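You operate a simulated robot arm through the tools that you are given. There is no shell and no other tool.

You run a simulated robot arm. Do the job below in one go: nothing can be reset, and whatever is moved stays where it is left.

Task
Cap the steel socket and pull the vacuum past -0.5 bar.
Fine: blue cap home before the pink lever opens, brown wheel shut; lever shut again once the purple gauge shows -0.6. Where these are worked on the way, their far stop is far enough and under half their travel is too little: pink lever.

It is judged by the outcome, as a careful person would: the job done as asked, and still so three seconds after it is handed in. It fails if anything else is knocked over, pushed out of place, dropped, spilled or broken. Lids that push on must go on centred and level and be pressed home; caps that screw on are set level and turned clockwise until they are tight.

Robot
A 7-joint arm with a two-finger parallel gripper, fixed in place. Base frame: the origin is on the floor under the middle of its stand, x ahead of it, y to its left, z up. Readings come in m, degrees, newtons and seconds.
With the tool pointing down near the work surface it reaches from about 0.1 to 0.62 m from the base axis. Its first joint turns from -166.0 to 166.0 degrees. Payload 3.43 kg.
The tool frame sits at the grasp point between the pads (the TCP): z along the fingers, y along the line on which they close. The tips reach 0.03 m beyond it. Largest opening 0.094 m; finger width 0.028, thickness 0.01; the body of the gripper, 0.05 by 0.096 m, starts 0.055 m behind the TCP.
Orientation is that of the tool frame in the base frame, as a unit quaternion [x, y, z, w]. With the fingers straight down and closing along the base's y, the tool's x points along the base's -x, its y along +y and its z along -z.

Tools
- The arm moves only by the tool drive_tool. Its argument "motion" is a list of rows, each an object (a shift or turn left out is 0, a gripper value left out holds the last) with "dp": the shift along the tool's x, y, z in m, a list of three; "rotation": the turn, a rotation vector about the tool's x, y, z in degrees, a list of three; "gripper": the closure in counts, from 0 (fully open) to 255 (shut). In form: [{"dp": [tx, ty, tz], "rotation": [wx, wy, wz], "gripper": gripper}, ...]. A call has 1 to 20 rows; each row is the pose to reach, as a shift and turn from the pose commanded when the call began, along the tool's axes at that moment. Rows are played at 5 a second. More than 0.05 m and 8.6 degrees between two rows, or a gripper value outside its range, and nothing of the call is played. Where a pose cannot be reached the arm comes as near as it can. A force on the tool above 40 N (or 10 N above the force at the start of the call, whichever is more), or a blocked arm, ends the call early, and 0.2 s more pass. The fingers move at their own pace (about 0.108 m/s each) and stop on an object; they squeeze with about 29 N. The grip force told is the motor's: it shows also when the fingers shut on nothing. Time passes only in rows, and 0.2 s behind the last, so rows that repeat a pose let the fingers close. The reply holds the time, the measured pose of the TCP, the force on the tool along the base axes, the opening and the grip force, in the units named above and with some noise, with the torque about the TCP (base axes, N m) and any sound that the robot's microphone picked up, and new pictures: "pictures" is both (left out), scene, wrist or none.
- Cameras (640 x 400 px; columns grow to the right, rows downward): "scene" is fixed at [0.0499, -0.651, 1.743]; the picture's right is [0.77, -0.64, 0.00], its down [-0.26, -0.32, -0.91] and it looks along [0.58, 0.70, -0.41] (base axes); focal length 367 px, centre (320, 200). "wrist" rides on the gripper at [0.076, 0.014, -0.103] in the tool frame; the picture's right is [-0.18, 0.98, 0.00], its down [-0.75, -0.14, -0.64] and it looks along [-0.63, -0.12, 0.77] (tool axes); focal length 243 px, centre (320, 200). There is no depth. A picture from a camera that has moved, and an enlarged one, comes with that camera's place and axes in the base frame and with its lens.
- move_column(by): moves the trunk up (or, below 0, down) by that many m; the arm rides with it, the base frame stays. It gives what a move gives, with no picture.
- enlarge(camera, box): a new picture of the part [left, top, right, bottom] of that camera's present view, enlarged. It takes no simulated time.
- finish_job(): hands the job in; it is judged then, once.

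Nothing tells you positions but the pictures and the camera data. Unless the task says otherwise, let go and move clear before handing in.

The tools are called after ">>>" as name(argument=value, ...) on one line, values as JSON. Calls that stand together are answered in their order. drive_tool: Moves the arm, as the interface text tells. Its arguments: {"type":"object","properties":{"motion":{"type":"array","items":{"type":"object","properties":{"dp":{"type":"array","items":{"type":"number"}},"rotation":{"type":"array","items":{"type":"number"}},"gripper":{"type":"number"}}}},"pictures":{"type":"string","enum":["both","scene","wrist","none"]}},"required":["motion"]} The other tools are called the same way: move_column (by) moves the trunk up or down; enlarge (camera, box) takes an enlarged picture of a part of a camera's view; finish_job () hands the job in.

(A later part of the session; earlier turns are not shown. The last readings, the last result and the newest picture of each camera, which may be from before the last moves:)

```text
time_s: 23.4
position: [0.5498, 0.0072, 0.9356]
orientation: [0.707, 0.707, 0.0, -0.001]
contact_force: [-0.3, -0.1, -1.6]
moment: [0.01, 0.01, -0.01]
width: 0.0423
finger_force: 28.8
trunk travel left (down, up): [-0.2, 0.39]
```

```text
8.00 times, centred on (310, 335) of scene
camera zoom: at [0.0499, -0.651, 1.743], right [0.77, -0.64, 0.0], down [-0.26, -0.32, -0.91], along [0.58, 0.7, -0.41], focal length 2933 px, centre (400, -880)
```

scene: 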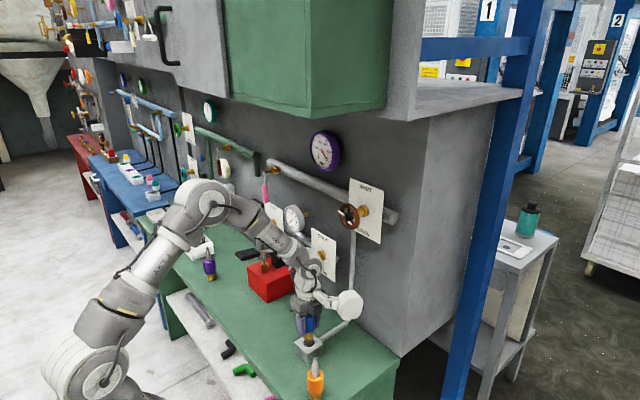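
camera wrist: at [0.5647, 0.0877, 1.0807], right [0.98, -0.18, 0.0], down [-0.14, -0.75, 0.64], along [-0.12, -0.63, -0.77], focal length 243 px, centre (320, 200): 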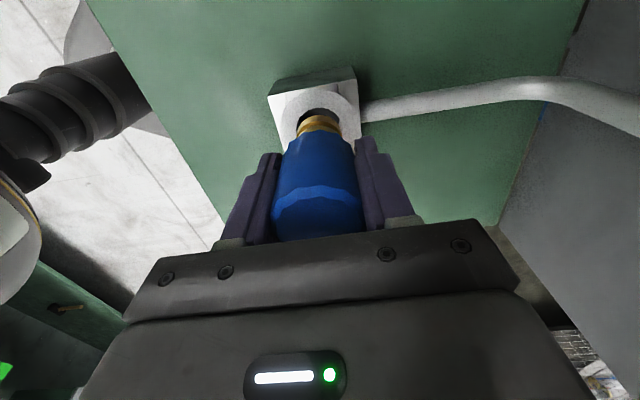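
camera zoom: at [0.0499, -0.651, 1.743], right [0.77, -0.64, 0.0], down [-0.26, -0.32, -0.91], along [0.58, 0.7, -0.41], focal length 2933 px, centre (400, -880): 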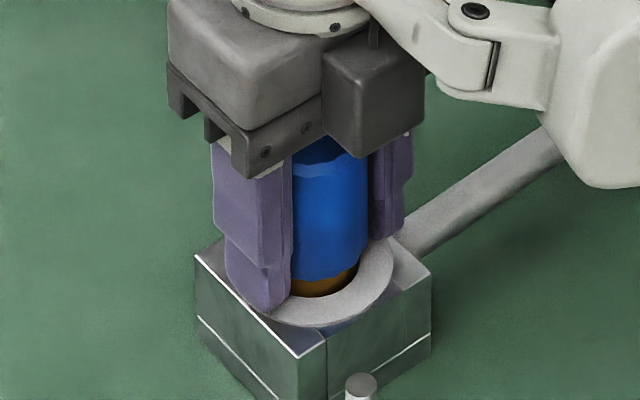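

The plug is about 2 cm in and free of force. Continuing down in small steps until it seats.

>>> drive_tool(motion=[{"dp": [0.0, 0, 0.002]}, {"dp": [0.0, 0, 0.004]}, {"dp": [0.0, 0, 0.006]}, {"dp": [0.0, 0, 0.008]}, {"dp": [0, 0, 0.01]}], pictures="none")

>>> enlarge(camera="wrist", box=[240, 80, 400, 200])

>>> enlarge(camera="scene", box=[285, 310, 335, 360])

```text
time_s: 24.5
position: [0.5488, 0.0076, 0.9332]
orientation: [0.707, 0.707, 0.003, 0.001]
contact_force: [-9.0, 1.2, 21.3]
moment: [-0.25, 0.91, -0.09]
width: 0.0424
finger_force: 28.6
trunk travel left (down, up): [-0.2, 0.39]
stopped in row 5: the force on the tool passed its limit at 45 N (the readings are from after the stop); the commanded pose is now the measured one
```

```text
3.33 times, centred on (320, 140) of wrist
camera zoom: at [0.5615, 0.083, 1.0349], right [0.98, -0.18, 0.01], down [-0.14, -0.76, 0.64], along [-0.11, -0.63, -0.77], focal length 809 px, centre (320, 400)
```

zoom: 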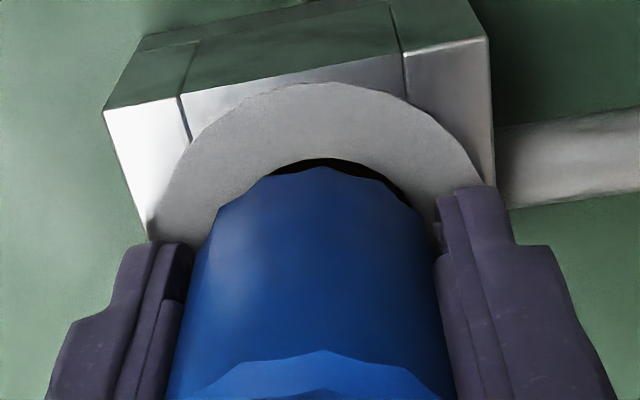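

```text
8.00 times, centred on (310, 335) of scene
camera zoom: at [0.0499, -0.651, 1.743], right [0.77, -0.64, 0.0], down [-0.26, -0.32, -0.91], along [0.58, 0.7, -0.41], focal length 2933 px, centre (400, -880)
```

zoom: 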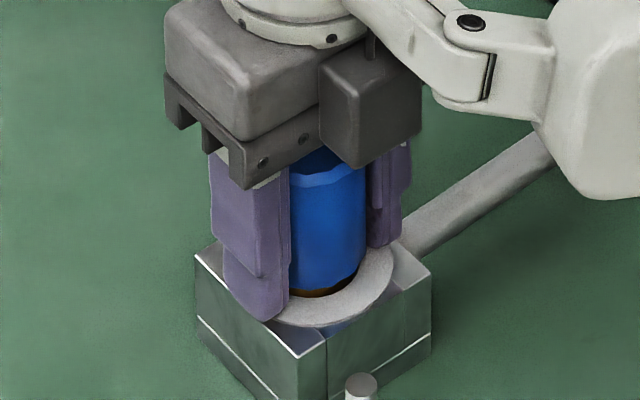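

The stop came about 5 mm early. The fingertips reach below the blue body, so they landed on the socket rim while the plug was still not home. I'll ease up 3 mm, release, and look before re-gripping higher.

>>> drive_tool(motion=[{"dp": [0, 0, -0.001]}, {"dp": [0, 0, -0.003]}, {"dp": [0, 0, -0.003]}], pictures="none")

>>> enlarge(camera="scene", box=[285, 310, 335, 360])

```text
time_s: 25.3
position: [0.5515, 0.0061, 0.934]
orientation: [0.707, 0.707, 0.002, 0.002]
contact_force: [0.0, 0.6, -2.7]
moment: [0.02, 0.01, 0.03]
width: 0.0421
finger_force: 29.1
trunk travel left (down, up): [-0.2, 0.39]
```

```text
8.00 times, centred on (310, 335) of scene
camera zoom: at [0.0499, -0.651, 1.743], right [0.77, -0.64, 0.0], down [-0.26, -0.32, -0.91], along [0.58, 0.7, -0.41], focal length 2933 px, centre (400, -880)
```

zoom: 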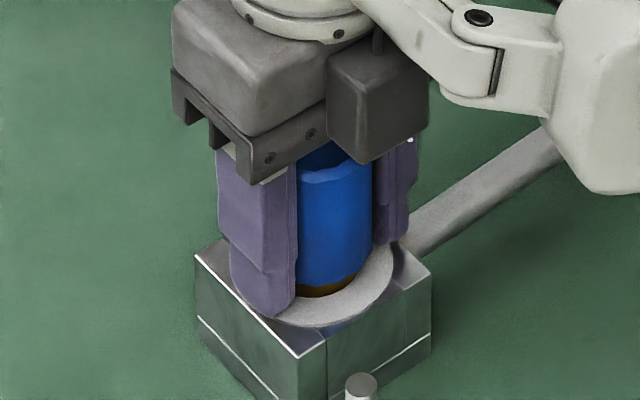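

Force is zero again. Opening the fingers partly so the cap settles in the bore.

>>> drive_tool(motion=[{"gripper": 110}, {"gripper": 90}, {"gripper": 60}, {"gripper": 60}], pictures="wrist")

>>> enlarge(camera="scene", box=[285, 310, 335, 360])

>>> enlarge(camera="wrist", box=[240, 80, 400, 200])

```text
time_s: 26.3
position: [0.5517, 0.0057, 0.9339]
orientation: [0.707, 0.708, 0.003, 0.001]
contact_force: [0.9, -0.8, 0.6]
moment: [0.06, -0.01, 0.0]
width: 0.072
finger_force: 0.0
trunk travel left (down, up): [-0.2, 0.39]
camera wrist: at [0.5639, 0.0825, 1.0362], right [0.98, -0.18, 0.0], down [-0.14, -0.75, 0.64], along [-0.11, -0.63, -0.77], focal length 243 px, centre (320, 200)
```

wrist: 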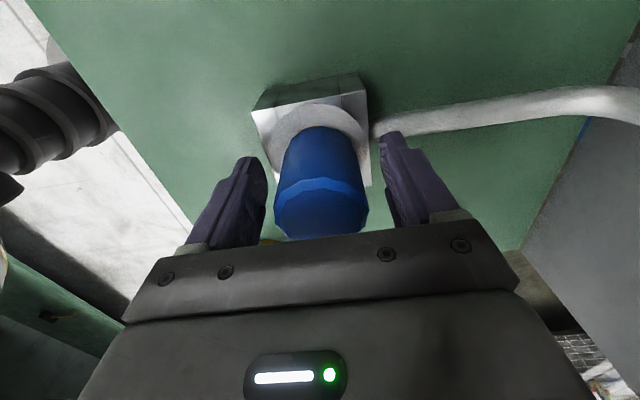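

```text
8.00 times, centred on (310, 335) of scene
camera zoom: at [0.0499, -0.651, 1.743], right [0.77, -0.64, 0.0], down [-0.26, -0.32, -0.91], along [0.58, 0.7, -0.41], focal length 2933 px, centre (400, -880)
```

zoom: 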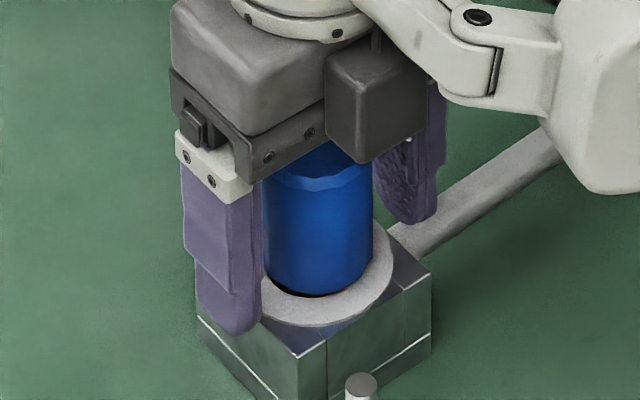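

```text
3.33 times, centred on (320, 140) of wrist
camera zoom: at [0.5639, 0.0825, 1.0362], right [0.98, -0.18, 0.0], down [-0.14, -0.75, 0.64], along [-0.11, -0.63, -0.77], focal length 809 px, centre (320, 400)
```

zoom: 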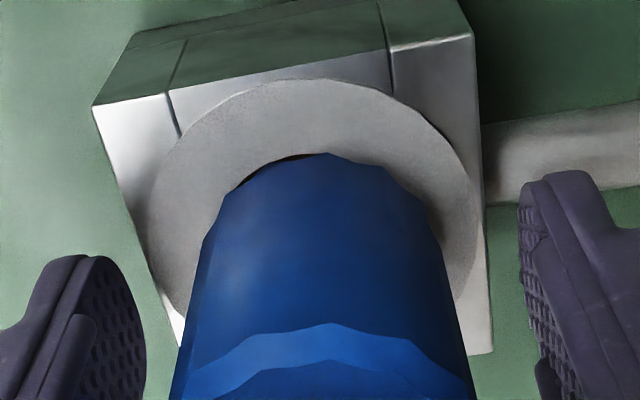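

The cap dropped a few millimetres and stands nearly seated. I'll raise the fingers about 15 mm and re-grip so the tips stay clear of the rim.

>>> drive_tool(motion=[{"dp": [0, 0, -0.005]}, {"dp": [0, 0, -0.01]}, {"dp": [0, 0, -0.015]}, {"dp": [0, 0, -0.015]}], pictures="none")

>>> enlarge(camera="scene", box=[285, 310, 335, 360])

>>> enlarge(camera="wrist", box=[240, 80, 400, 240])

```text
time_s: 27.3
position: [0.551, 0.0063, 0.948]
orientation: [0.707, 0.707, 0.004, 0.001]
contact_force: [0.0, 0.2, -0.3]
moment: [-0.01, 0.0, 0.02]
width: 0.0721
finger_force: 0.1
trunk travel left (down, up): [-0.2, 0.39]
```

```text
8.00 times, centred on (310, 335) of scene
camera zoom: at [0.0499, -0.651, 1.743], right [0.77, -0.64, 0.0], down [-0.26, -0.32, -0.91], along [0.58, 0.7, -0.41], focal length 2933 px, centre (400, -880)
```

zoom: 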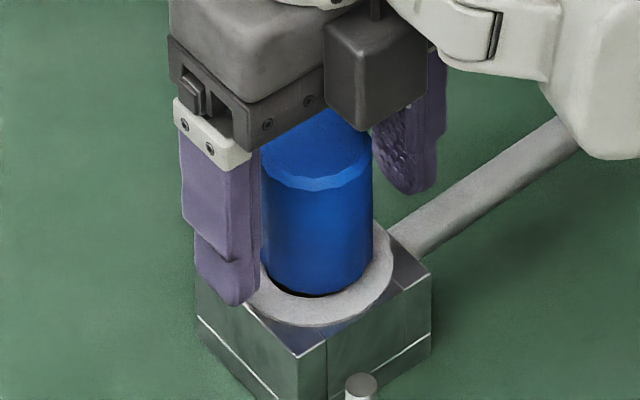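

```text
2.50 times, centred on (320, 160) of wrist
camera zoom: at [0.5638, 0.0827, 1.051], right [0.98, -0.18, 0.0], down [-0.14, -0.75, 0.64], along [-0.11, -0.63, -0.77], focal length 606 px, centre (320, 300)
```

zoom: 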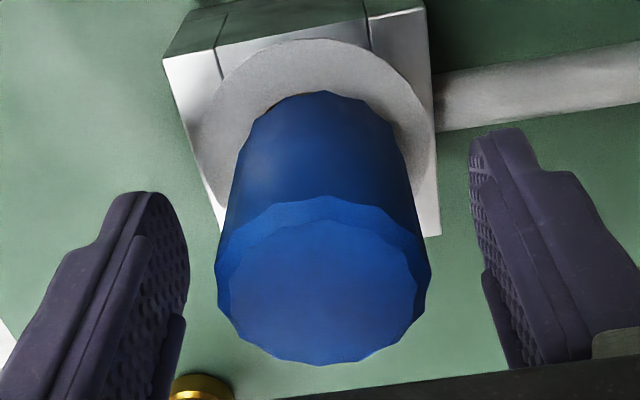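

The cap stands upright in the bore with about a 4 mm gap left under the blue body. I'll level the tool (0.5°) and grip it again higher up.

>>> drive_tool(motion=[{"rotation": [0.4, -0.24, 0], "gripper": 60}, {"rotation": [0.4, -0.24, 0], "gripper": 110}, {"rotation": [0.4, -0.24, 0], "gripper": 140}, {"rotation": [0.4, -0.24, 0], "gripper": 200}, {"rotation": [0.4, -0.24, 0], "gripper": 255}, {"rotation": [0.4, -0.24, 0], "gripper": 255}], pictures="none")

>>> enlarge(camera="scene", box=[285, 310, 335, 360])

```text
time_s: 28.7
position: [0.5504, 0.0064, 0.9482]
orientation: [0.707, 0.707, -0.001, -0.001]
contact_force: [0.2, 0.0, 0.1]
moment: [0.03, -0.07, 0.0]
width: 0.0424
finger_force: 29.1
trunk travel left (down, up): [-0.2, 0.39]
```

```text
8.00 times, centred on (310, 335) of scene
camera zoom: at [0.0499, -0.651, 1.743], right [0.77, -0.64, 0.0], down [-0.26, -0.32, -0.91], along [0.58, 0.7, -0.41], focal length 2933 px, centre (400, -880)
```

zoom: 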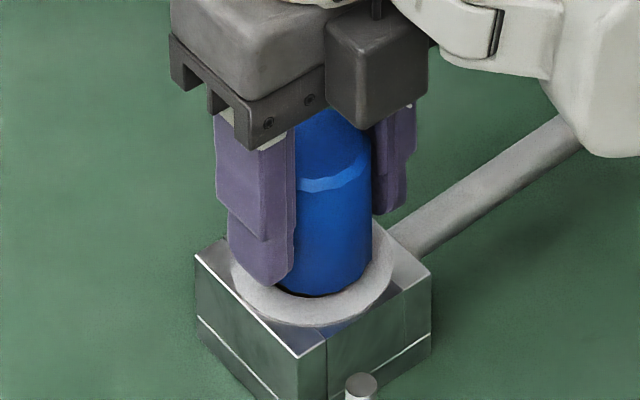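

It is gripped higher now. Pressing down in 1 mm steps to see whether it seats by pushing.

>>> drive_tool(motion=[{"dp": [0, 0, 0.001]}, {"dp": [0, 0, 0.002]}, {"dp": [0, 0, 0.003]}, {"dp": [0, 0, 0.004]}, {"dp": [0, 0, 0.005]}], pictures="none")

>>> enlarge(camera="scene", box=[285, 310, 335, 360])

```text
time_s: 29.9
position: [0.5511, 0.0073, 0.9443]
orientation: [0.707, 0.708, -0.001, 0.001]
contact_force: [7.3, 4.4, 28.0]
moment: [0.17, -0.51, 0.0]
width: 0.0417
finger_force: 28.8
trunk travel left (down, up): [-0.2, 0.39]
```

```text
8.00 times, centred on (310, 335) of scene
camera zoom: at [0.0499, -0.651, 1.743], right [0.77, -0.64, 0.0], down [-0.26, -0.32, -0.91], along [0.58, 0.7, -0.41], focal length 2933 px, centre (400, -880)
```

zoom: 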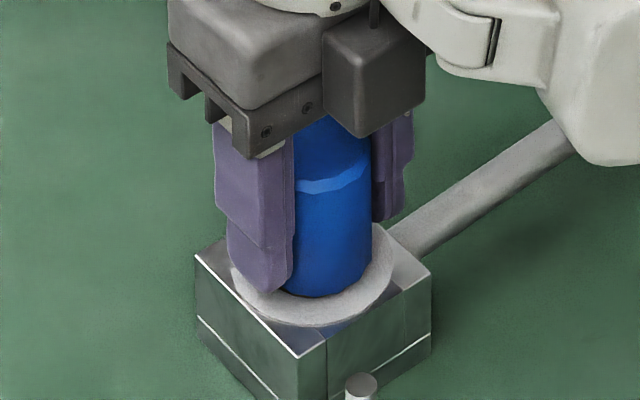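

The cap resists at about 28 N with some side load, so it may sit slightly off to -x. I'll ease it about 1 mm toward +x/+y and press a little more.

>>> drive_tool(motion=[{"dp": [0.0005, 0.001, 0.0]}, {"dp": [0.0005, 0.001, 0.0005]}, {"dp": [0.0005, 0.001, 0.001]}, {"dp": [0.0005, 0.001, 0.0015]}], pictures="none")

>>> enlarge(camera="scene", box=[285, 310, 335, 360])

>>> enlarge(camera="wrist", box=[240, 80, 400, 200])

```text
time_s: 30.9
position: [0.5503, 0.0073, 0.9422]
orientation: [0.707, 0.707, -0.001, 0.001]
contact_force: [4.3, 2.5, 26.4]
moment: [0.07, -0.35, -0.01]
width: 0.0415
finger_force: 28.9
trunk travel left (down, up): [-0.2, 0.39]
```

```text
8.00 times, centred on (310, 335) of scene
camera zoom: at [0.0499, -0.651, 1.743], right [0.77, -0.64, 0.0], down [-0.26, -0.32, -0.91], along [0.58, 0.7, -0.41], focal length 2933 px, centre (400, -880)
```

zoom: 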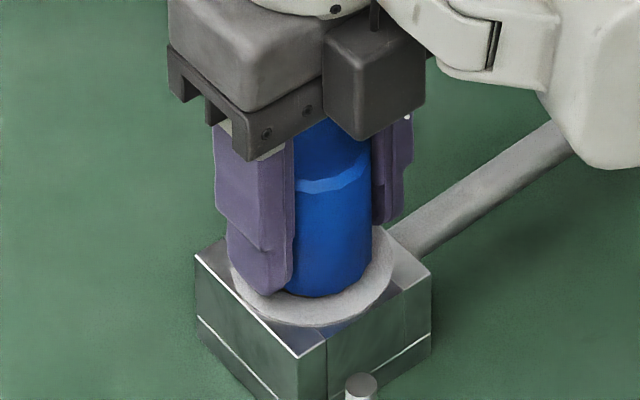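

```text
3.33 times, centred on (320, 140) of wrist
camera zoom: at [0.5642, 0.0839, 1.045], right [0.98, -0.18, 0.0], down [-0.14, -0.75, 0.64], along [-0.12, -0.63, -0.76], focal length 809 px, centre (320, 400)
```

zoom: 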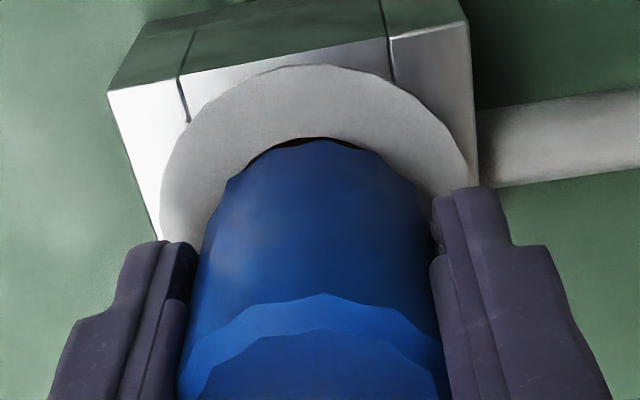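

The cap didn't move under about 26 N and the fingers slipped along it instead, so it probably screws in. I'll ease the pressure and turn clockwise (from above) about 45° to see if it draws down.

>>> drive_tool(motion=[{"dp": [0, 0, -0.001], "rotation": [0, 0, 0]}, {"dp": [0, 0, -0.001], "rotation": [0, 0, 6]}, {"dp": [0, 0, -0.001], "rotation": [0, 0, 12]}, {"dp": [0, 0, -0.001], "rotation": [0, 0, 18]}, {"dp": [0, 0, -0.001], "rotation": [0, 0, 24]}, {"dp": [0, 0, -0.001], "rotation": [0, 0, 30]}, {"dp": [0, 0, -0.001], "rotation": [0, 0, 36]}, {"dp": [0, 0, -0.001], "rotation": [0, 0, 42]}], pictures="none")

>>> enlarge(camera="scene", box=[285, 310, 335, 360])

>>> enlarge(camera="wrist", box=[240, 80, 400, 200])

```text
time_s: 32.7
position: [0.5502, 0.008, 0.9424]
orientation: [0.914, 0.406, -0.002, 0.001]
contact_force: [1.2, 3.0, 8.6]
moment: [0.18, -0.06, 0.06]
width: 0.0413
finger_force: 28.7
trunk travel left (down, up): [-0.2, 0.39]
```

```text
8.00 times, centred on (310, 335) of scene
camera zoom: at [0.0499, -0.651, 1.743], right [0.77, -0.64, 0.0], down [-0.26, -0.32, -0.91], along [0.58, 0.7, -0.41], focal length 2933 px, centre (400, -880)
```

zoom: 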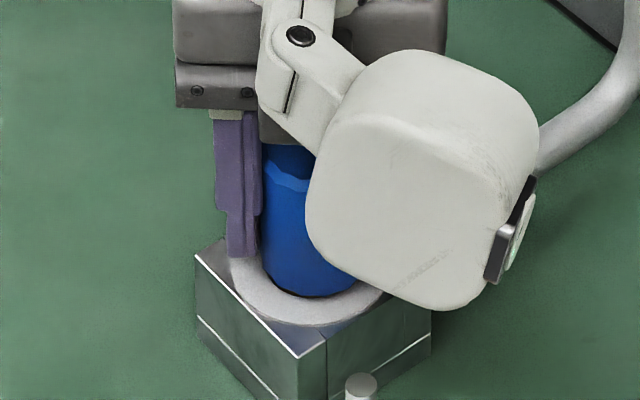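

```text
3.33 times, centred on (320, 140) of wrist
camera zoom: at [0.6118, 0.0547, 1.0447], right [0.61, -0.8, 0.0], down [-0.61, -0.46, 0.65], along [-0.51, -0.39, -0.76], focal length 809 px, centre (320, 400)
```

zoom: 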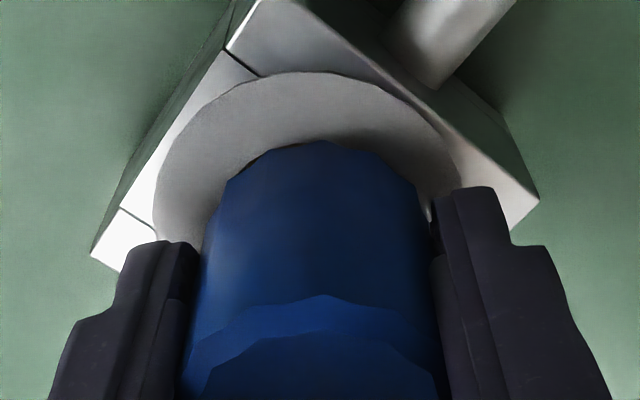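

The cap turned with the gripper at low torque. The pad now passes above the orange nozzle with roughly 2 cm to spare, moving away from it. I'll keep turning clockwise, holding this height, to see if the cap draws down.

>>> drive_tool(motion=[{"rotation": [0, 0, 7]}, {"rotation": [0, 0, 14]}, {"rotation": [0, 0, 21]}, {"rotation": [0, 0, 28]}, {"rotation": [0, 0, 35]}, {"rotation": [0, 0, 42]}, {"rotation": [0, 0, 49]}, {"rotation": [0, 0, 56]}, {"rotation": [0, 0, 63]}, {"rotation": [0, 0, 70]}], pictures="scene")

>>> enlarge(camera="scene", box=[285, 310, 335, 360])

>>> enlarge(camera="wrist", box=[240, 80, 400, 200])

```text
time_s: 34.9
position: [0.5516, 0.0094, 0.9427]
orientation: [0.981, -0.192, -0.001, 0.002]
contact_force: [-0.3, 7.9, 1.9]
moment: [0.58, 0.02, 0.1]
width: 0.0415
finger_force: 28.7
trunk travel left (down, up): [-0.2, 0.39]
```

scene: 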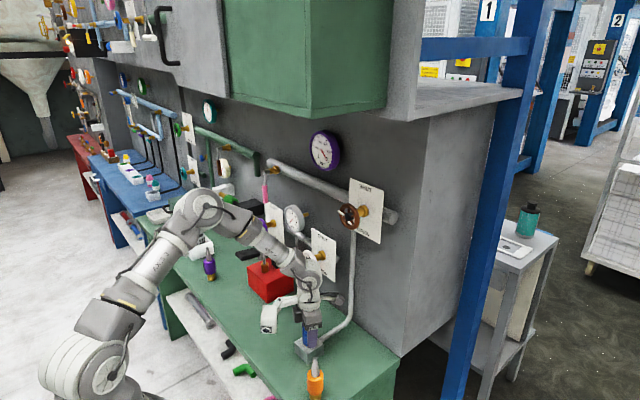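

```text
8.00 times, centred on (310, 335) of scene
camera zoom: at [0.0499, -0.651, 1.743], right [0.77, -0.64, 0.0], down [-0.26, -0.32, -0.91], along [0.58, 0.7, -0.41], focal length 2933 px, centre (400, -880)
```

zoom: 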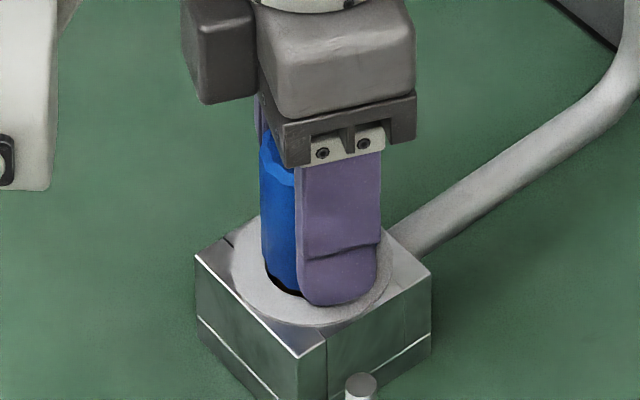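

```text
3.33 times, centred on (320, 140) of wrist
camera zoom: at [0.6163, -0.0333, 1.0449], right [-0.54, -0.84, 0.0], down [-0.64, 0.42, 0.64], along [-0.54, 0.34, -0.77], focal length 809 px, centre (320, 400)
```

zoom: 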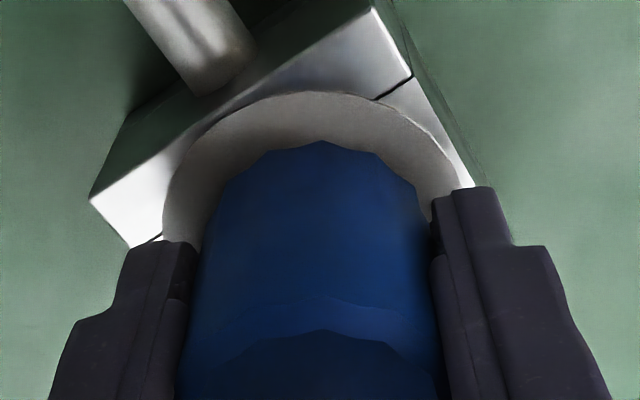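

I've turned it about 112°, and side loads are building because the cap sits slightly off the tool's turning axis. I'll release, lift clear and measure whether it has sunk.

>>> drive_tool(motion=[{"gripper": 150}, {"gripper": 80}, {"gripper": 40}, {"gripper": 40}, {"dp": [0, 0, -0.02]}, {"dp": [0, 0, -0.05]}, {"dp": [0, 0, -0.05]}], pictures="wrist")

>>> enlarge(camera="scene", box=[285, 310, 335, 360])

>>> enlarge(camera="wrist", box=[240, 60, 400, 180])

```text
time_s: 36.5
position: [0.5511, 0.0074, 0.9929]
orientation: [0.982, -0.191, 0.0, 0.002]
contact_force: [-0.1, -0.8, -0.7]
moment: [0.01, -0.01, -0.02]
width: 0.0793
finger_force: 0.1
trunk travel left (down, up): [-0.2, 0.39]
camera wrist: at [0.6163, -0.0339, 1.0955], right [-0.54, -0.84, 0.0], down [-0.64, 0.41, 0.64], along [-0.54, 0.34, -0.77], focal length 243 px, centre (320, 200)
```

wrist: 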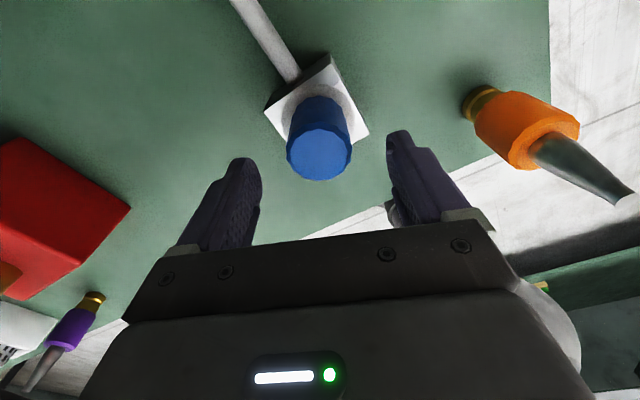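

```text
8.00 times, centred on (310, 335) of scene
camera zoom: at [0.0499, -0.651, 1.743], right [0.77, -0.64, 0.0], down [-0.26, -0.32, -0.91], along [0.58, 0.7, -0.41], focal length 2933 px, centre (400, -880)
```

zoom: 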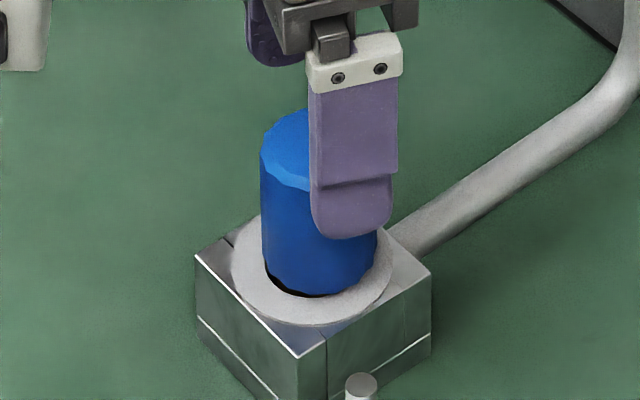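

```text
3.33 times, centred on (320, 120) of wrist
camera zoom: at [0.6163, -0.0339, 1.0955], right [-0.54, -0.84, 0.0], down [-0.64, 0.41, 0.64], along [-0.54, 0.34, -0.77], focal length 809 px, centre (320, 467)
```

zoom: 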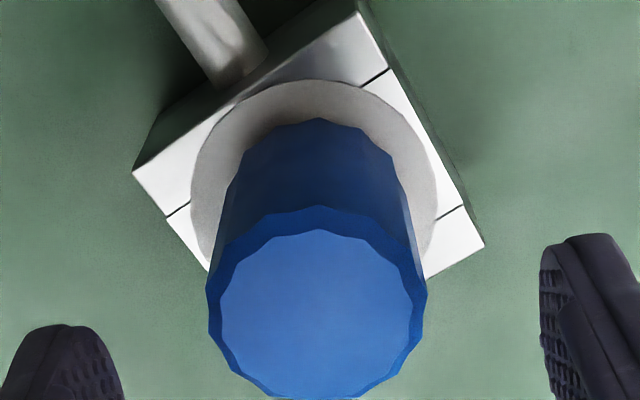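

The cap is loose in the bore, about 2 mm off-centre, and still stands about 4 mm above the rim. A much tighter zoom will let me judge the gap.

>>> enlarge(camera="scene", box=[296, 320, 326, 340])

>>> enlarge(camera="wrist", box=[275, 75, 365, 135])

```text
16.00 times, centred on (311, 330) of scene
camera zoom: at [0.0499, -0.651, 1.743], right [0.77, -0.64, 0.0], down [-0.26, -0.32, -0.91], along [0.58, 0.7, -0.41], focal length 5865 px, centre (464, -1880)
```

zoom: 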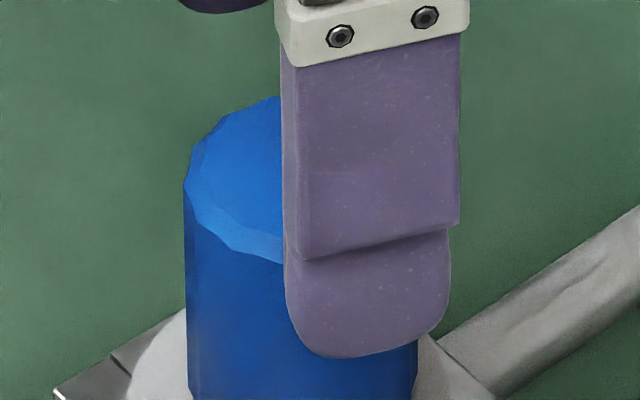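

```text
6.67 times, centred on (320, 105) of wrist
camera zoom: at [0.6163, -0.0339, 1.0955], right [-0.54, -0.84, 0.0], down [-0.64, 0.41, 0.64], along [-0.54, 0.34, -0.77], focal length 1618 px, centre (320, 833)
```

zoom: 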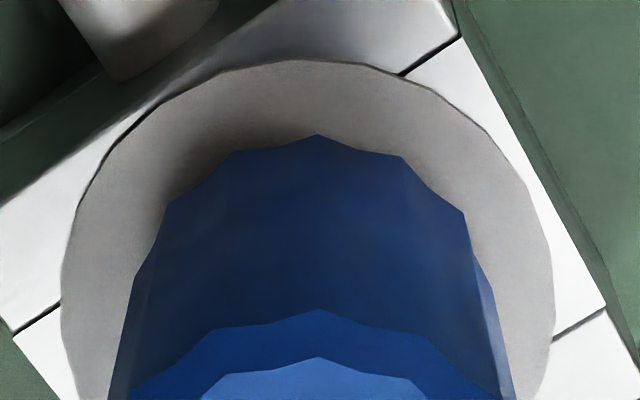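

>>> enlarge(camera="scene", box=[298, 332, 324, 350])

```text
16.00 times, centred on (311, 341) of scene
camera zoom: at [0.0499, -0.651, 1.743], right [0.77, -0.64, 0.0], down [-0.26, -0.32, -0.91], along [0.58, 0.7, -0.41], focal length 5865 px, centre (464, -2056)
```

zoom: 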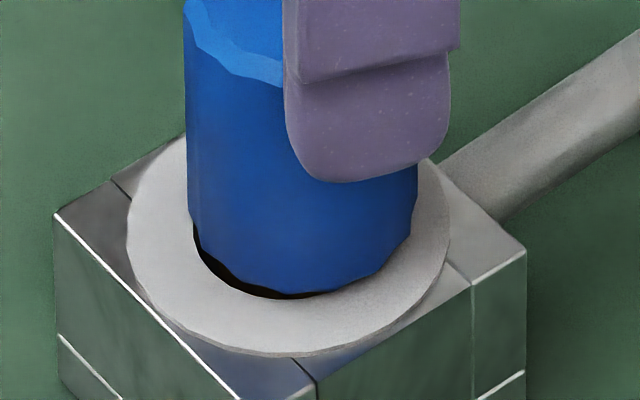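

The gap is about 5 mm with the cap about 2 mm off-centre, so it isn't engaged yet. I'll re-grip it on its axis, shift it onto the bore centre and then press and turn.

>>> drive_tool(motion=[{"dp": [0.001, -0.002, 0.015]}, {"dp": [0.001, -0.002, 0.03]}, {"dp": [0.001, -0.002, 0.044]}, {"dp": [0.001, -0.002, 0.044]}, {"dp": [0.001, -0.002, 0.044], "gripper": 110}, {"dp": [0.001, -0.002, 0.044], "gripper": 160}, {"dp": [0.001, -0.002, 0.044], "gripper": 255}, {"dp": [0.001, -0.002, 0.044], "gripper": 255}, {"dp": [0.0, -0.002, 0.044], "gripper": 255}, {"dp": [-0.001, -0.002, 0.044], "gripper": 255}, {"dp": [-0.001, -0.002, 0.044], "gripper": 255}], pictures="none")

>>> enlarge(camera="scene", box=[298, 332, 324, 350])

>>> enlarge(camera="wrist", box=[240, 80, 400, 200])

```text
time_s: 38.9
position: [0.552, 0.0078, 0.9505]
orientation: [0.982, -0.191, -0.001, 0.001]
contact_force: [1.2, -1.3, 1.2]
moment: [0.03, -0.12, -0.03]
width: 0.0414
finger_force: 28.9
trunk travel left (down, up): [-0.2, 0.39]
```

```text
16.00 times, centred on (311, 341) of scene
camera zoom: at [0.0499, -0.651, 1.743], right [0.77, -0.64, 0.0], down [-0.26, -0.32, -0.91], along [0.58, 0.7, -0.41], focal length 5865 px, centre (464, -2056)
```

zoom: 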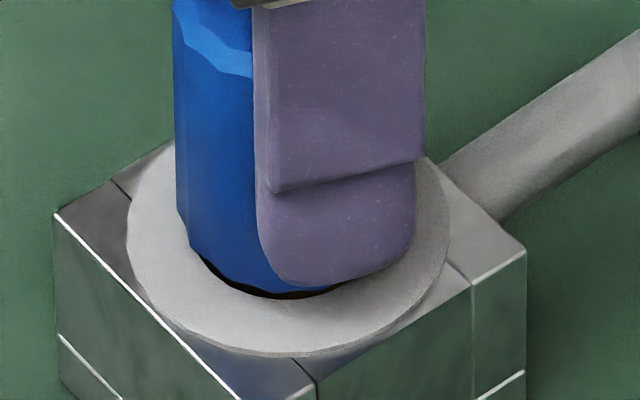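

```text
3.33 times, centred on (320, 140) of wrist
camera zoom: at [0.6168, -0.0325, 1.0514], right [-0.54, -0.84, 0.0], down [-0.64, 0.41, 0.64], along [-0.54, 0.34, -0.77], focal length 809 px, centre (320, 400)
```

zoom: 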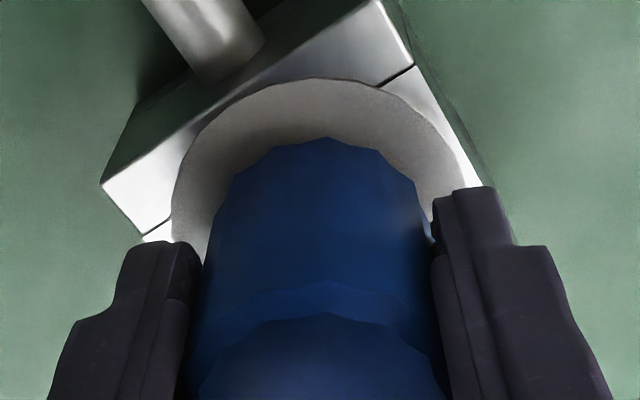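

The cap is now centred on the ring with almost no side load. Pressing straight down.

>>> drive_tool(motion=[{"dp": [0, 0, 0.001]}, {"dp": [0, 0, 0.002]}, {"dp": [0, 0, 0.003]}, {"dp": [0, 0, 0.003]}], pictures="none")

>>> enlarge(camera="scene", box=[298, 332, 324, 350])

```text
time_s: 39.9
position: [0.5508, 0.0088, 0.9467]
orientation: [0.982, -0.191, 0.001, 0.001]
contact_force: [4.3, 1.6, 26.7]
moment: [0.46, -0.26, -0.01]
width: 0.0416
finger_force: 29.0
trunk travel left (down, up): [-0.2, 0.39]
```

```text
16.00 times, centred on (311, 341) of scene
camera zoom: at [0.0499, -0.651, 1.743], right [0.77, -0.64, 0.0], down [-0.26, -0.32, -0.91], along [0.58, 0.7, -0.41], focal length 5865 px, centre (464, -2056)
```

zoom: 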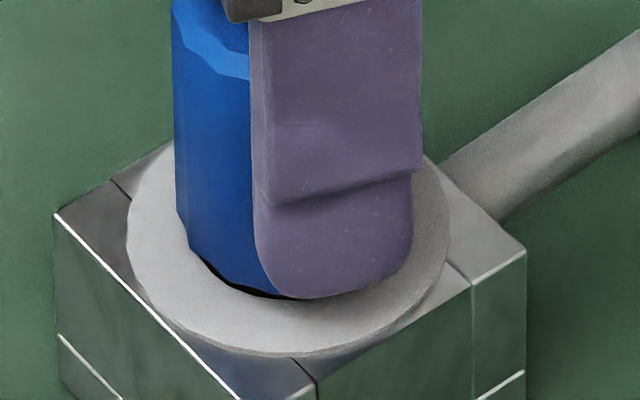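

It resists the push again at about 27 N. Keeping that pressure on, I'll turn clockwise 77°, with the pad sweeping through free space toward +y.

>>> drive_tool(motion=[{"rotation": [0, 0, 7]}, {"rotation": [0, 0, 14]}, {"rotation": [0, 0, 21]}, {"rotation": [0, 0, 28]}, {"rotation": [0, 0, 35]}, {"rotation": [0, 0, 42]}, {"rotation": [0, 0, 49]}, {"rotation": [0, 0, 56]}, {"rotation": [0, 0, 63]}, {"rotation": [0, 0, 70]}, {"rotation": [0, 0, 77]}], pictures="scene")

>>> enlarge(camera="scene", box=[298, 332, 324, 350])

>>> enlarge(camera="wrist", box=[240, 80, 400, 200])

```text
time_s: 42.0
position: [0.5333, 0.0158, 0.9489]
orientation: [0.928, -0.372, 0.014, -0.009]
contact_force: [17.4, 10.6, 7.1]
moment: [0.88, -0.84, 0.21]
width: 0.0464
finger_force: 29.4
out of reach, approached as far as the arm can: row 3, 4, 5, 6, 7, 8, 9, 10
trunk travel left (down, up): [-0.2, 0.39]
stopped in row 10: the force on the tool passed its limit at 83 N (the readings are from after the stop); the commanded pose is now the measured one
```

scene: 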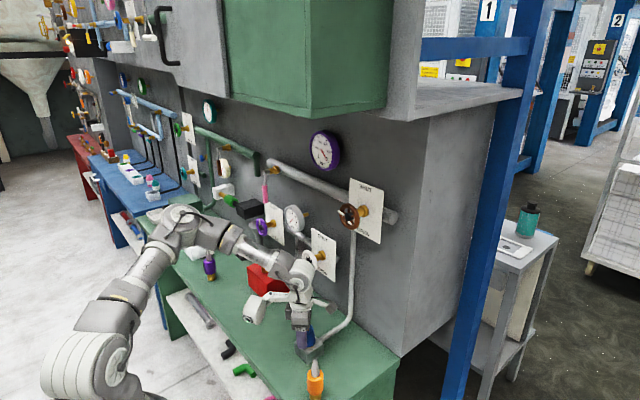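

```text
16.00 times, centred on (311, 341) of scene
camera zoom: at [0.0499, -0.651, 1.743], right [0.77, -0.64, 0.0], down [-0.26, -0.32, -0.91], along [0.58, 0.7, -0.41], focal length 5865 px, centre (464, -2056)
```

zoom: 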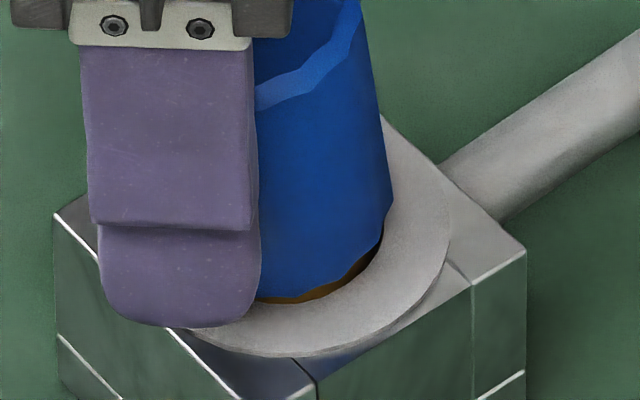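

```text
3.33 times, centred on (320, 140) of wrist
camera zoom: at [0.5746, -0.0484, 1.0525], right [-0.81, -0.59, -0.03], down [-0.47, 0.62, 0.63], along [-0.35, 0.52, -0.78], focal length 809 px, centre (320, 400)
```

zoom: 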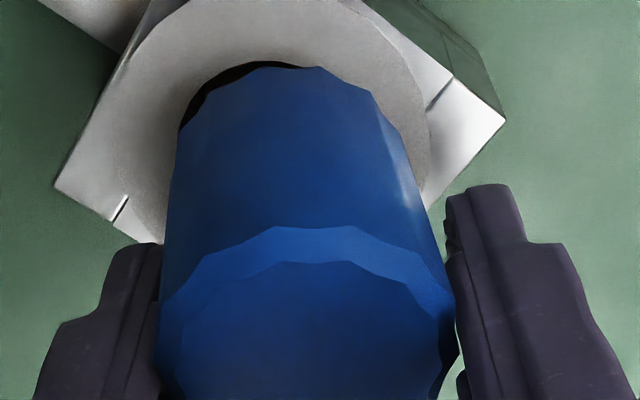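

The wrist ran into its turning limit and the arm pulled sideways, tilting the cap in the bore. I'll release right away so the cap can settle upright, then back off.

>>> drive_tool(motion=[{"gripper": 110}, {"gripper": 60}, {"gripper": 20}, {"gripper": 20}], pictures="wrist")

>>> enlarge(camera="scene", box=[290, 322, 330, 350])

```text
time_s: 43.0
position: [0.5294, 0.0126, 0.9485]
orientation: [0.927, -0.374, 0.013, -0.007]
contact_force: [-0.5, -0.4, -0.7]
moment: [-0.02, -0.02, 0.02]
width: 0.0866
finger_force: 0.0
trunk travel left (down, up): [-0.2, 0.39]
camera wrist: at [0.5713, -0.0513, 1.0525], right [-0.81, -0.58, -0.03], down [-0.47, 0.62, 0.63], along [-0.35, 0.52, -0.78], focal length 243 px, centre (320, 200)
```

wrist: 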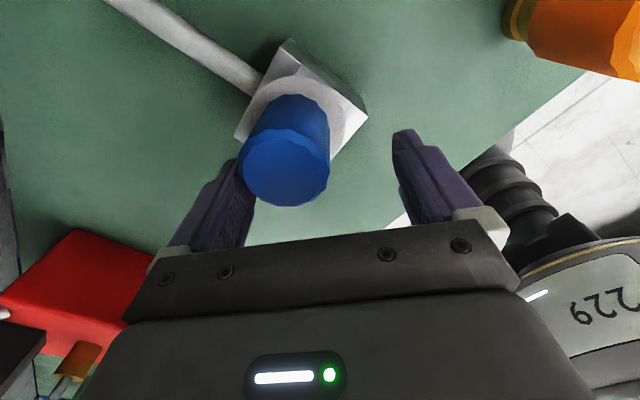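

```text
14.29 times, centred on (310, 336) of scene
camera zoom: at [0.0499, -0.651, 1.743], right [0.77, -0.64, 0.0], down [-0.26, -0.32, -0.91], along [0.58, 0.7, -0.41], focal length 5237 px, centre (463, -1743)
```

zoom: 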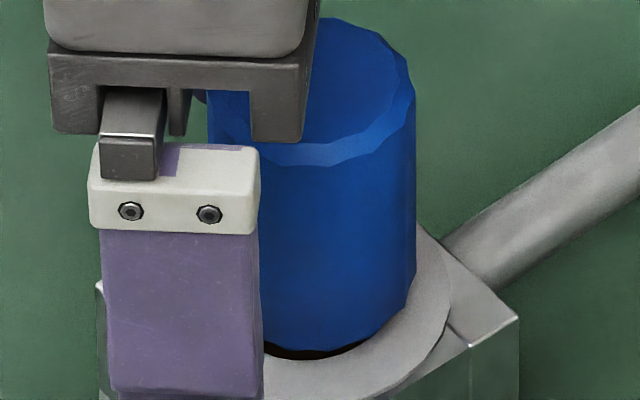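

The cap is upright in the bore and clear of the fingers. Raising straight up.

>>> drive_tool(motion=[{"dp": [0, -0.002, -0.015]}, {"dp": [0, -0.002, -0.035]}, {"dp": [0, -0.002, -0.06]}, {"dp": [0, -0.002, -0.085]}, {"dp": [0, -0.002, -0.085]}], pictures="both")

>>> enlarge(camera="scene", box=[290, 322, 330, 350])

```text
time_s: 44.2
position: [0.5272, 0.0129, 1.0336]
orientation: [0.928, -0.373, 0.012, -0.007]
contact_force: [0.0, -0.6, 0.0]
moment: [0.02, 0.02, -0.02]
width: 0.0864
finger_force: 0.0
trunk travel left (down, up): [-0.2, 0.39]
camera wrist: at [0.5702, -0.0506, 1.1371], right [-0.81, -0.58, -0.03], down [-0.47, 0.62, 0.63], along [-0.35, 0.52, -0.78], focal length 243 px, centre (320, 200)
```

scene: 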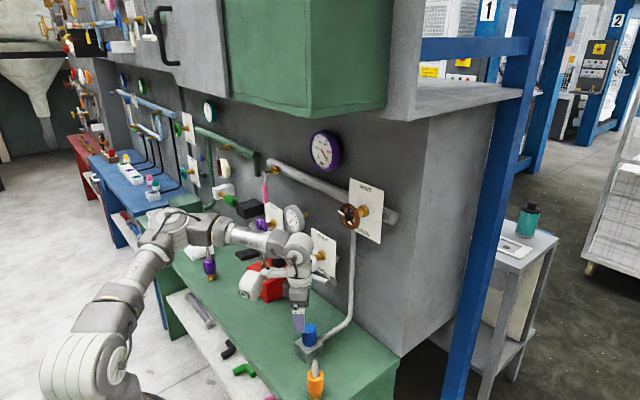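
wrist: 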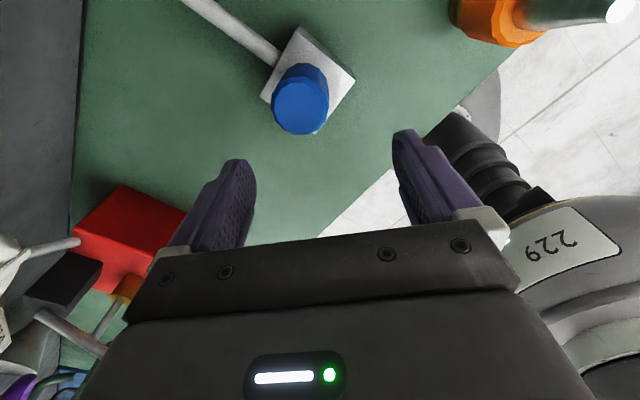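

```text
14.29 times, centred on (310, 336) of scene
camera zoom: at [0.0499, -0.651, 1.743], right [0.77, -0.64, 0.0], down [-0.26, -0.32, -0.91], along [0.58, 0.7, -0.41], focal length 5237 px, centre (463, -1743)
```

zoom: 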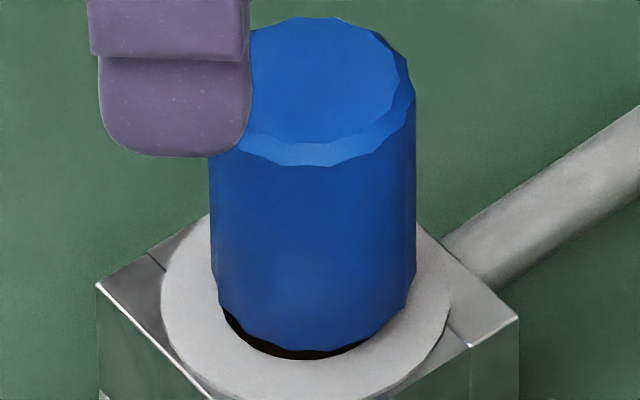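

The cap stands upright, still about 5 mm proud. The wrist can't turn further that way, so I'll unwind it to the earlier orientation (pad to -y) above the cap, then try pressing the cap from the top with closed fingers.

>>> drive_tool(motion=[{"dp": [0.0012, -0.0008, 0], "rotation": [0.03, -0.11, -7.87]}, {"dp": [0.0024, -0.0015, 0], "rotation": [0.06, -0.23, -15.74]}, {"dp": [0.0036, -0.0023, 0], "rotation": [0.09, -0.34, -23.61]}, {"dp": [0.0048, -0.003, 0], "rotation": [0.12, -0.46, -31.48]}, {"dp": [0.0061, -0.0038, 0], "rotation": [0.15, -0.57, -39.35]}, {"dp": [0.0073, -0.0046, 0], "rotation": [0.18, -0.69, -47.22]}, {"dp": [0.0085, -0.0053, 0], "rotation": [0.21, -0.8, -55.1]}, {"dp": [0.0097, -0.0061, 0], "rotation": [0.24, -0.92, -62.96]}, {"dp": [0.0109, -0.0068, 0], "rotation": [0.26, -1.03, -70.8]}, {"dp": [0.0121, -0.0076, 0], "rotation": [0.29, -1.15, -78.7]}, {"dp": [0.0133, -0.0083, 0], "rotation": [0.32, -1.26, -86.6]}, {"dp": [0.0145, -0.0091, 0], "rotation": [0.35, -1.38, -94.4]}, {"dp": [0.0158, -0.0099, 0], "rotation": [0.38, -1.49, -102.3]}, {"dp": [0.017, -0.0106, 0], "rotation": [0.41, -1.6, -110.2]}, {"dp": [0.0182, -0.0114, 0], "rotation": [0.44, -1.72, -118.1]}, {"dp": [0.0194, -0.0121, 0], "rotation": [0.47, -1.84, -125.9]}, {"dp": [0.0206, -0.0129, 0], "rotation": [0.5, -1.95, -133.8]}, {"dp": [0.0206, -0.0129, 0], "rotation": [0.5, -1.95, -133.8]}], pictures="both")

>>> enlarge(camera="wrist", box=[240, 40, 400, 160])

>>> enlarge(camera="scene", box=[290, 322, 330, 350])

```text
time_s: 48.0
position: [0.5519, 0.0092, 1.0341]
orientation: [0.707, 0.708, 0.001, 0.001]
contact_force: [0.0, 1.0, 0.1]
moment: [0.02, 0.01, 0.05]
width: 0.0868
finger_force: 0.1
trunk travel left (down, up): [-0.2, 0.39]
camera wrist: at [0.5657, 0.0849, 1.1373], right [0.98, -0.18, 0.0], down [-0.14, -0.75, 0.64], along [-0.11, -0.63, -0.77], focal length 243 px, centre (320, 200)
```

scene: 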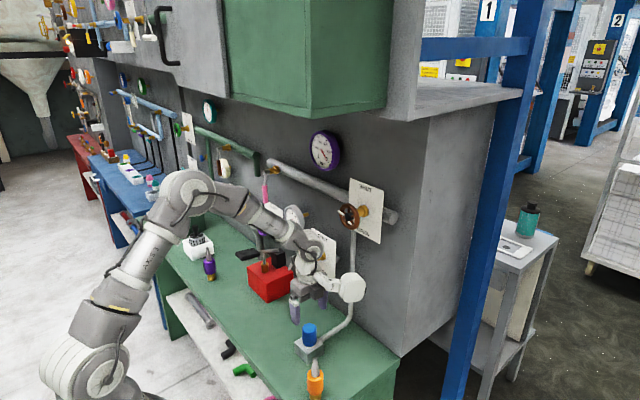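
wrist: 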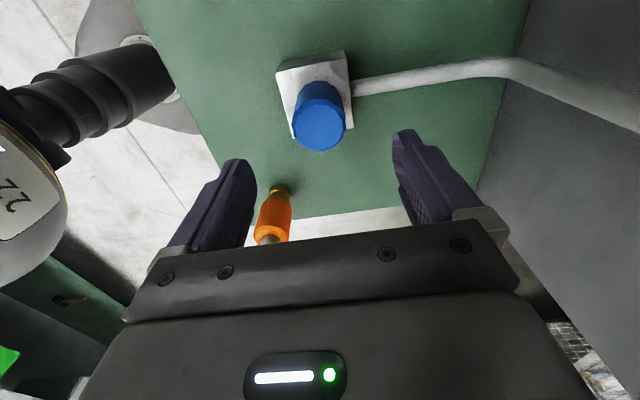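

```text
3.33 times, centred on (320, 100) of wrist
camera zoom: at [0.5657, 0.0849, 1.1373], right [0.98, -0.18, 0.0], down [-0.14, -0.75, 0.64], along [-0.11, -0.63, -0.77], focal length 809 px, centre (320, 533)
```

zoom: 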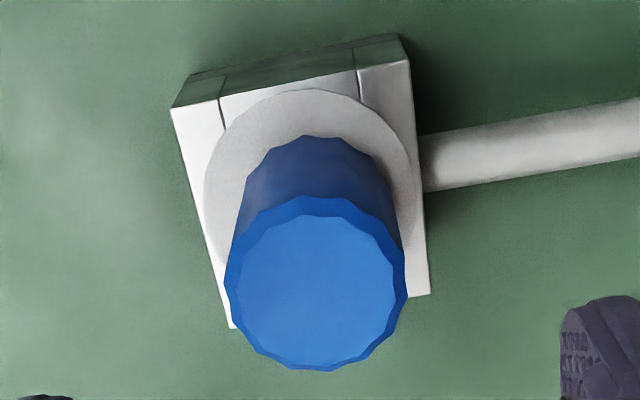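

```text
14.29 times, centred on (310, 336) of scene
camera zoom: at [0.0499, -0.651, 1.743], right [0.77, -0.64, 0.0], down [-0.26, -0.32, -0.91], along [0.58, 0.7, -0.41], focal length 5237 px, centre (463, -1743)
```

zoom: 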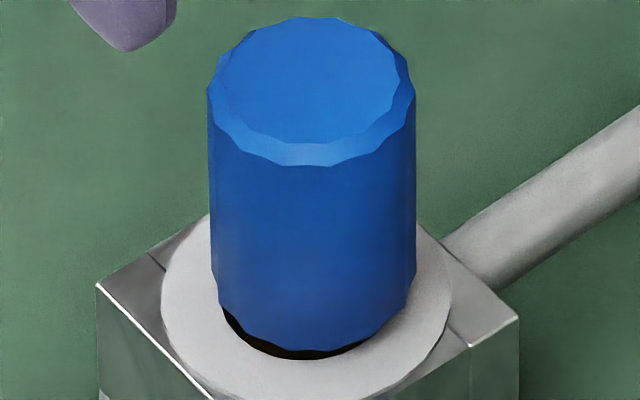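

I have a clear view now: the cap is level, about 1.3 mm off in +x and 0.9 mm off in -y, with about a 5 mm gap. I'll grip it with the tool on the bore centre to centre it, then look again.

>>> drive_tool(motion=[{"dp": [0.001, -0.0022, 0.02]}, {"dp": [0.001, -0.0022, 0.045]}, {"dp": [0.001, -0.0022, 0.07]}, {"dp": [0.001, -0.0022, 0.083]}, {"dp": [0.001, -0.0022, 0.083]}, {"dp": [0.001, -0.0022, 0.083], "gripper": 100}, {"dp": [0.001, -0.0022, 0.083], "gripper": 130}, {"dp": [0.001, -0.0022, 0.083], "gripper": 180}, {"dp": [0.001, -0.0022, 0.083], "gripper": 255}, {"dp": [0.001, -0.0022, 0.083], "gripper": 255}, {"dp": [0.002, -0.0022, 0.083], "gripper": 255}, {"dp": [0.002, -0.0022, 0.083], "gripper": 255}], pictures="none")

>>> enlarge(camera="scene", box=[290, 322, 330, 350])

>>> enlarge(camera="wrist", box=[240, 80, 400, 200])

```text
time_s: 50.6
position: [0.5498, 0.0096, 0.9511]
orientation: [0.706, 0.708, 0.001, 0.001]
contact_force: [-1.0, 0.8, 0.2]
moment: [-0.05, 0.06, 0.0]
width: 0.0415
finger_force: 29.1
trunk travel left (down, up): [-0.2, 0.39]
```

```text
14.29 times, centred on (310, 336) of scene
camera zoom: at [0.0499, -0.651, 1.743], right [0.77, -0.64, 0.0], down [-0.26, -0.32, -0.91], along [0.58, 0.7, -0.41], focal length 5237 px, centre (463, -1743)
```

zoom: 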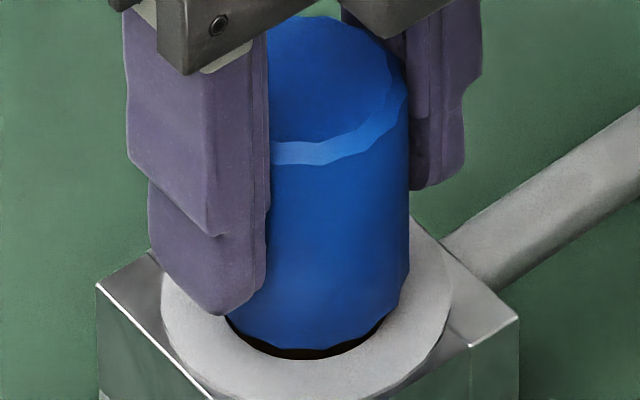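

```text
3.33 times, centred on (320, 140) of wrist
camera zoom: at [0.5644, 0.086, 1.0543], right [0.98, -0.18, 0.0], down [-0.14, -0.75, 0.64], along [-0.12, -0.63, -0.77], focal length 809 px, centre (320, 400)
```

zoom: 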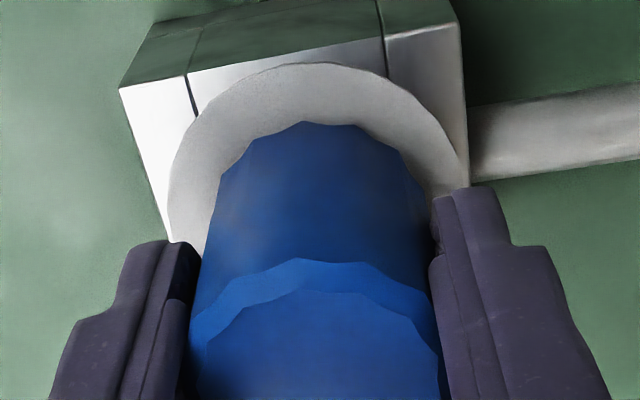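

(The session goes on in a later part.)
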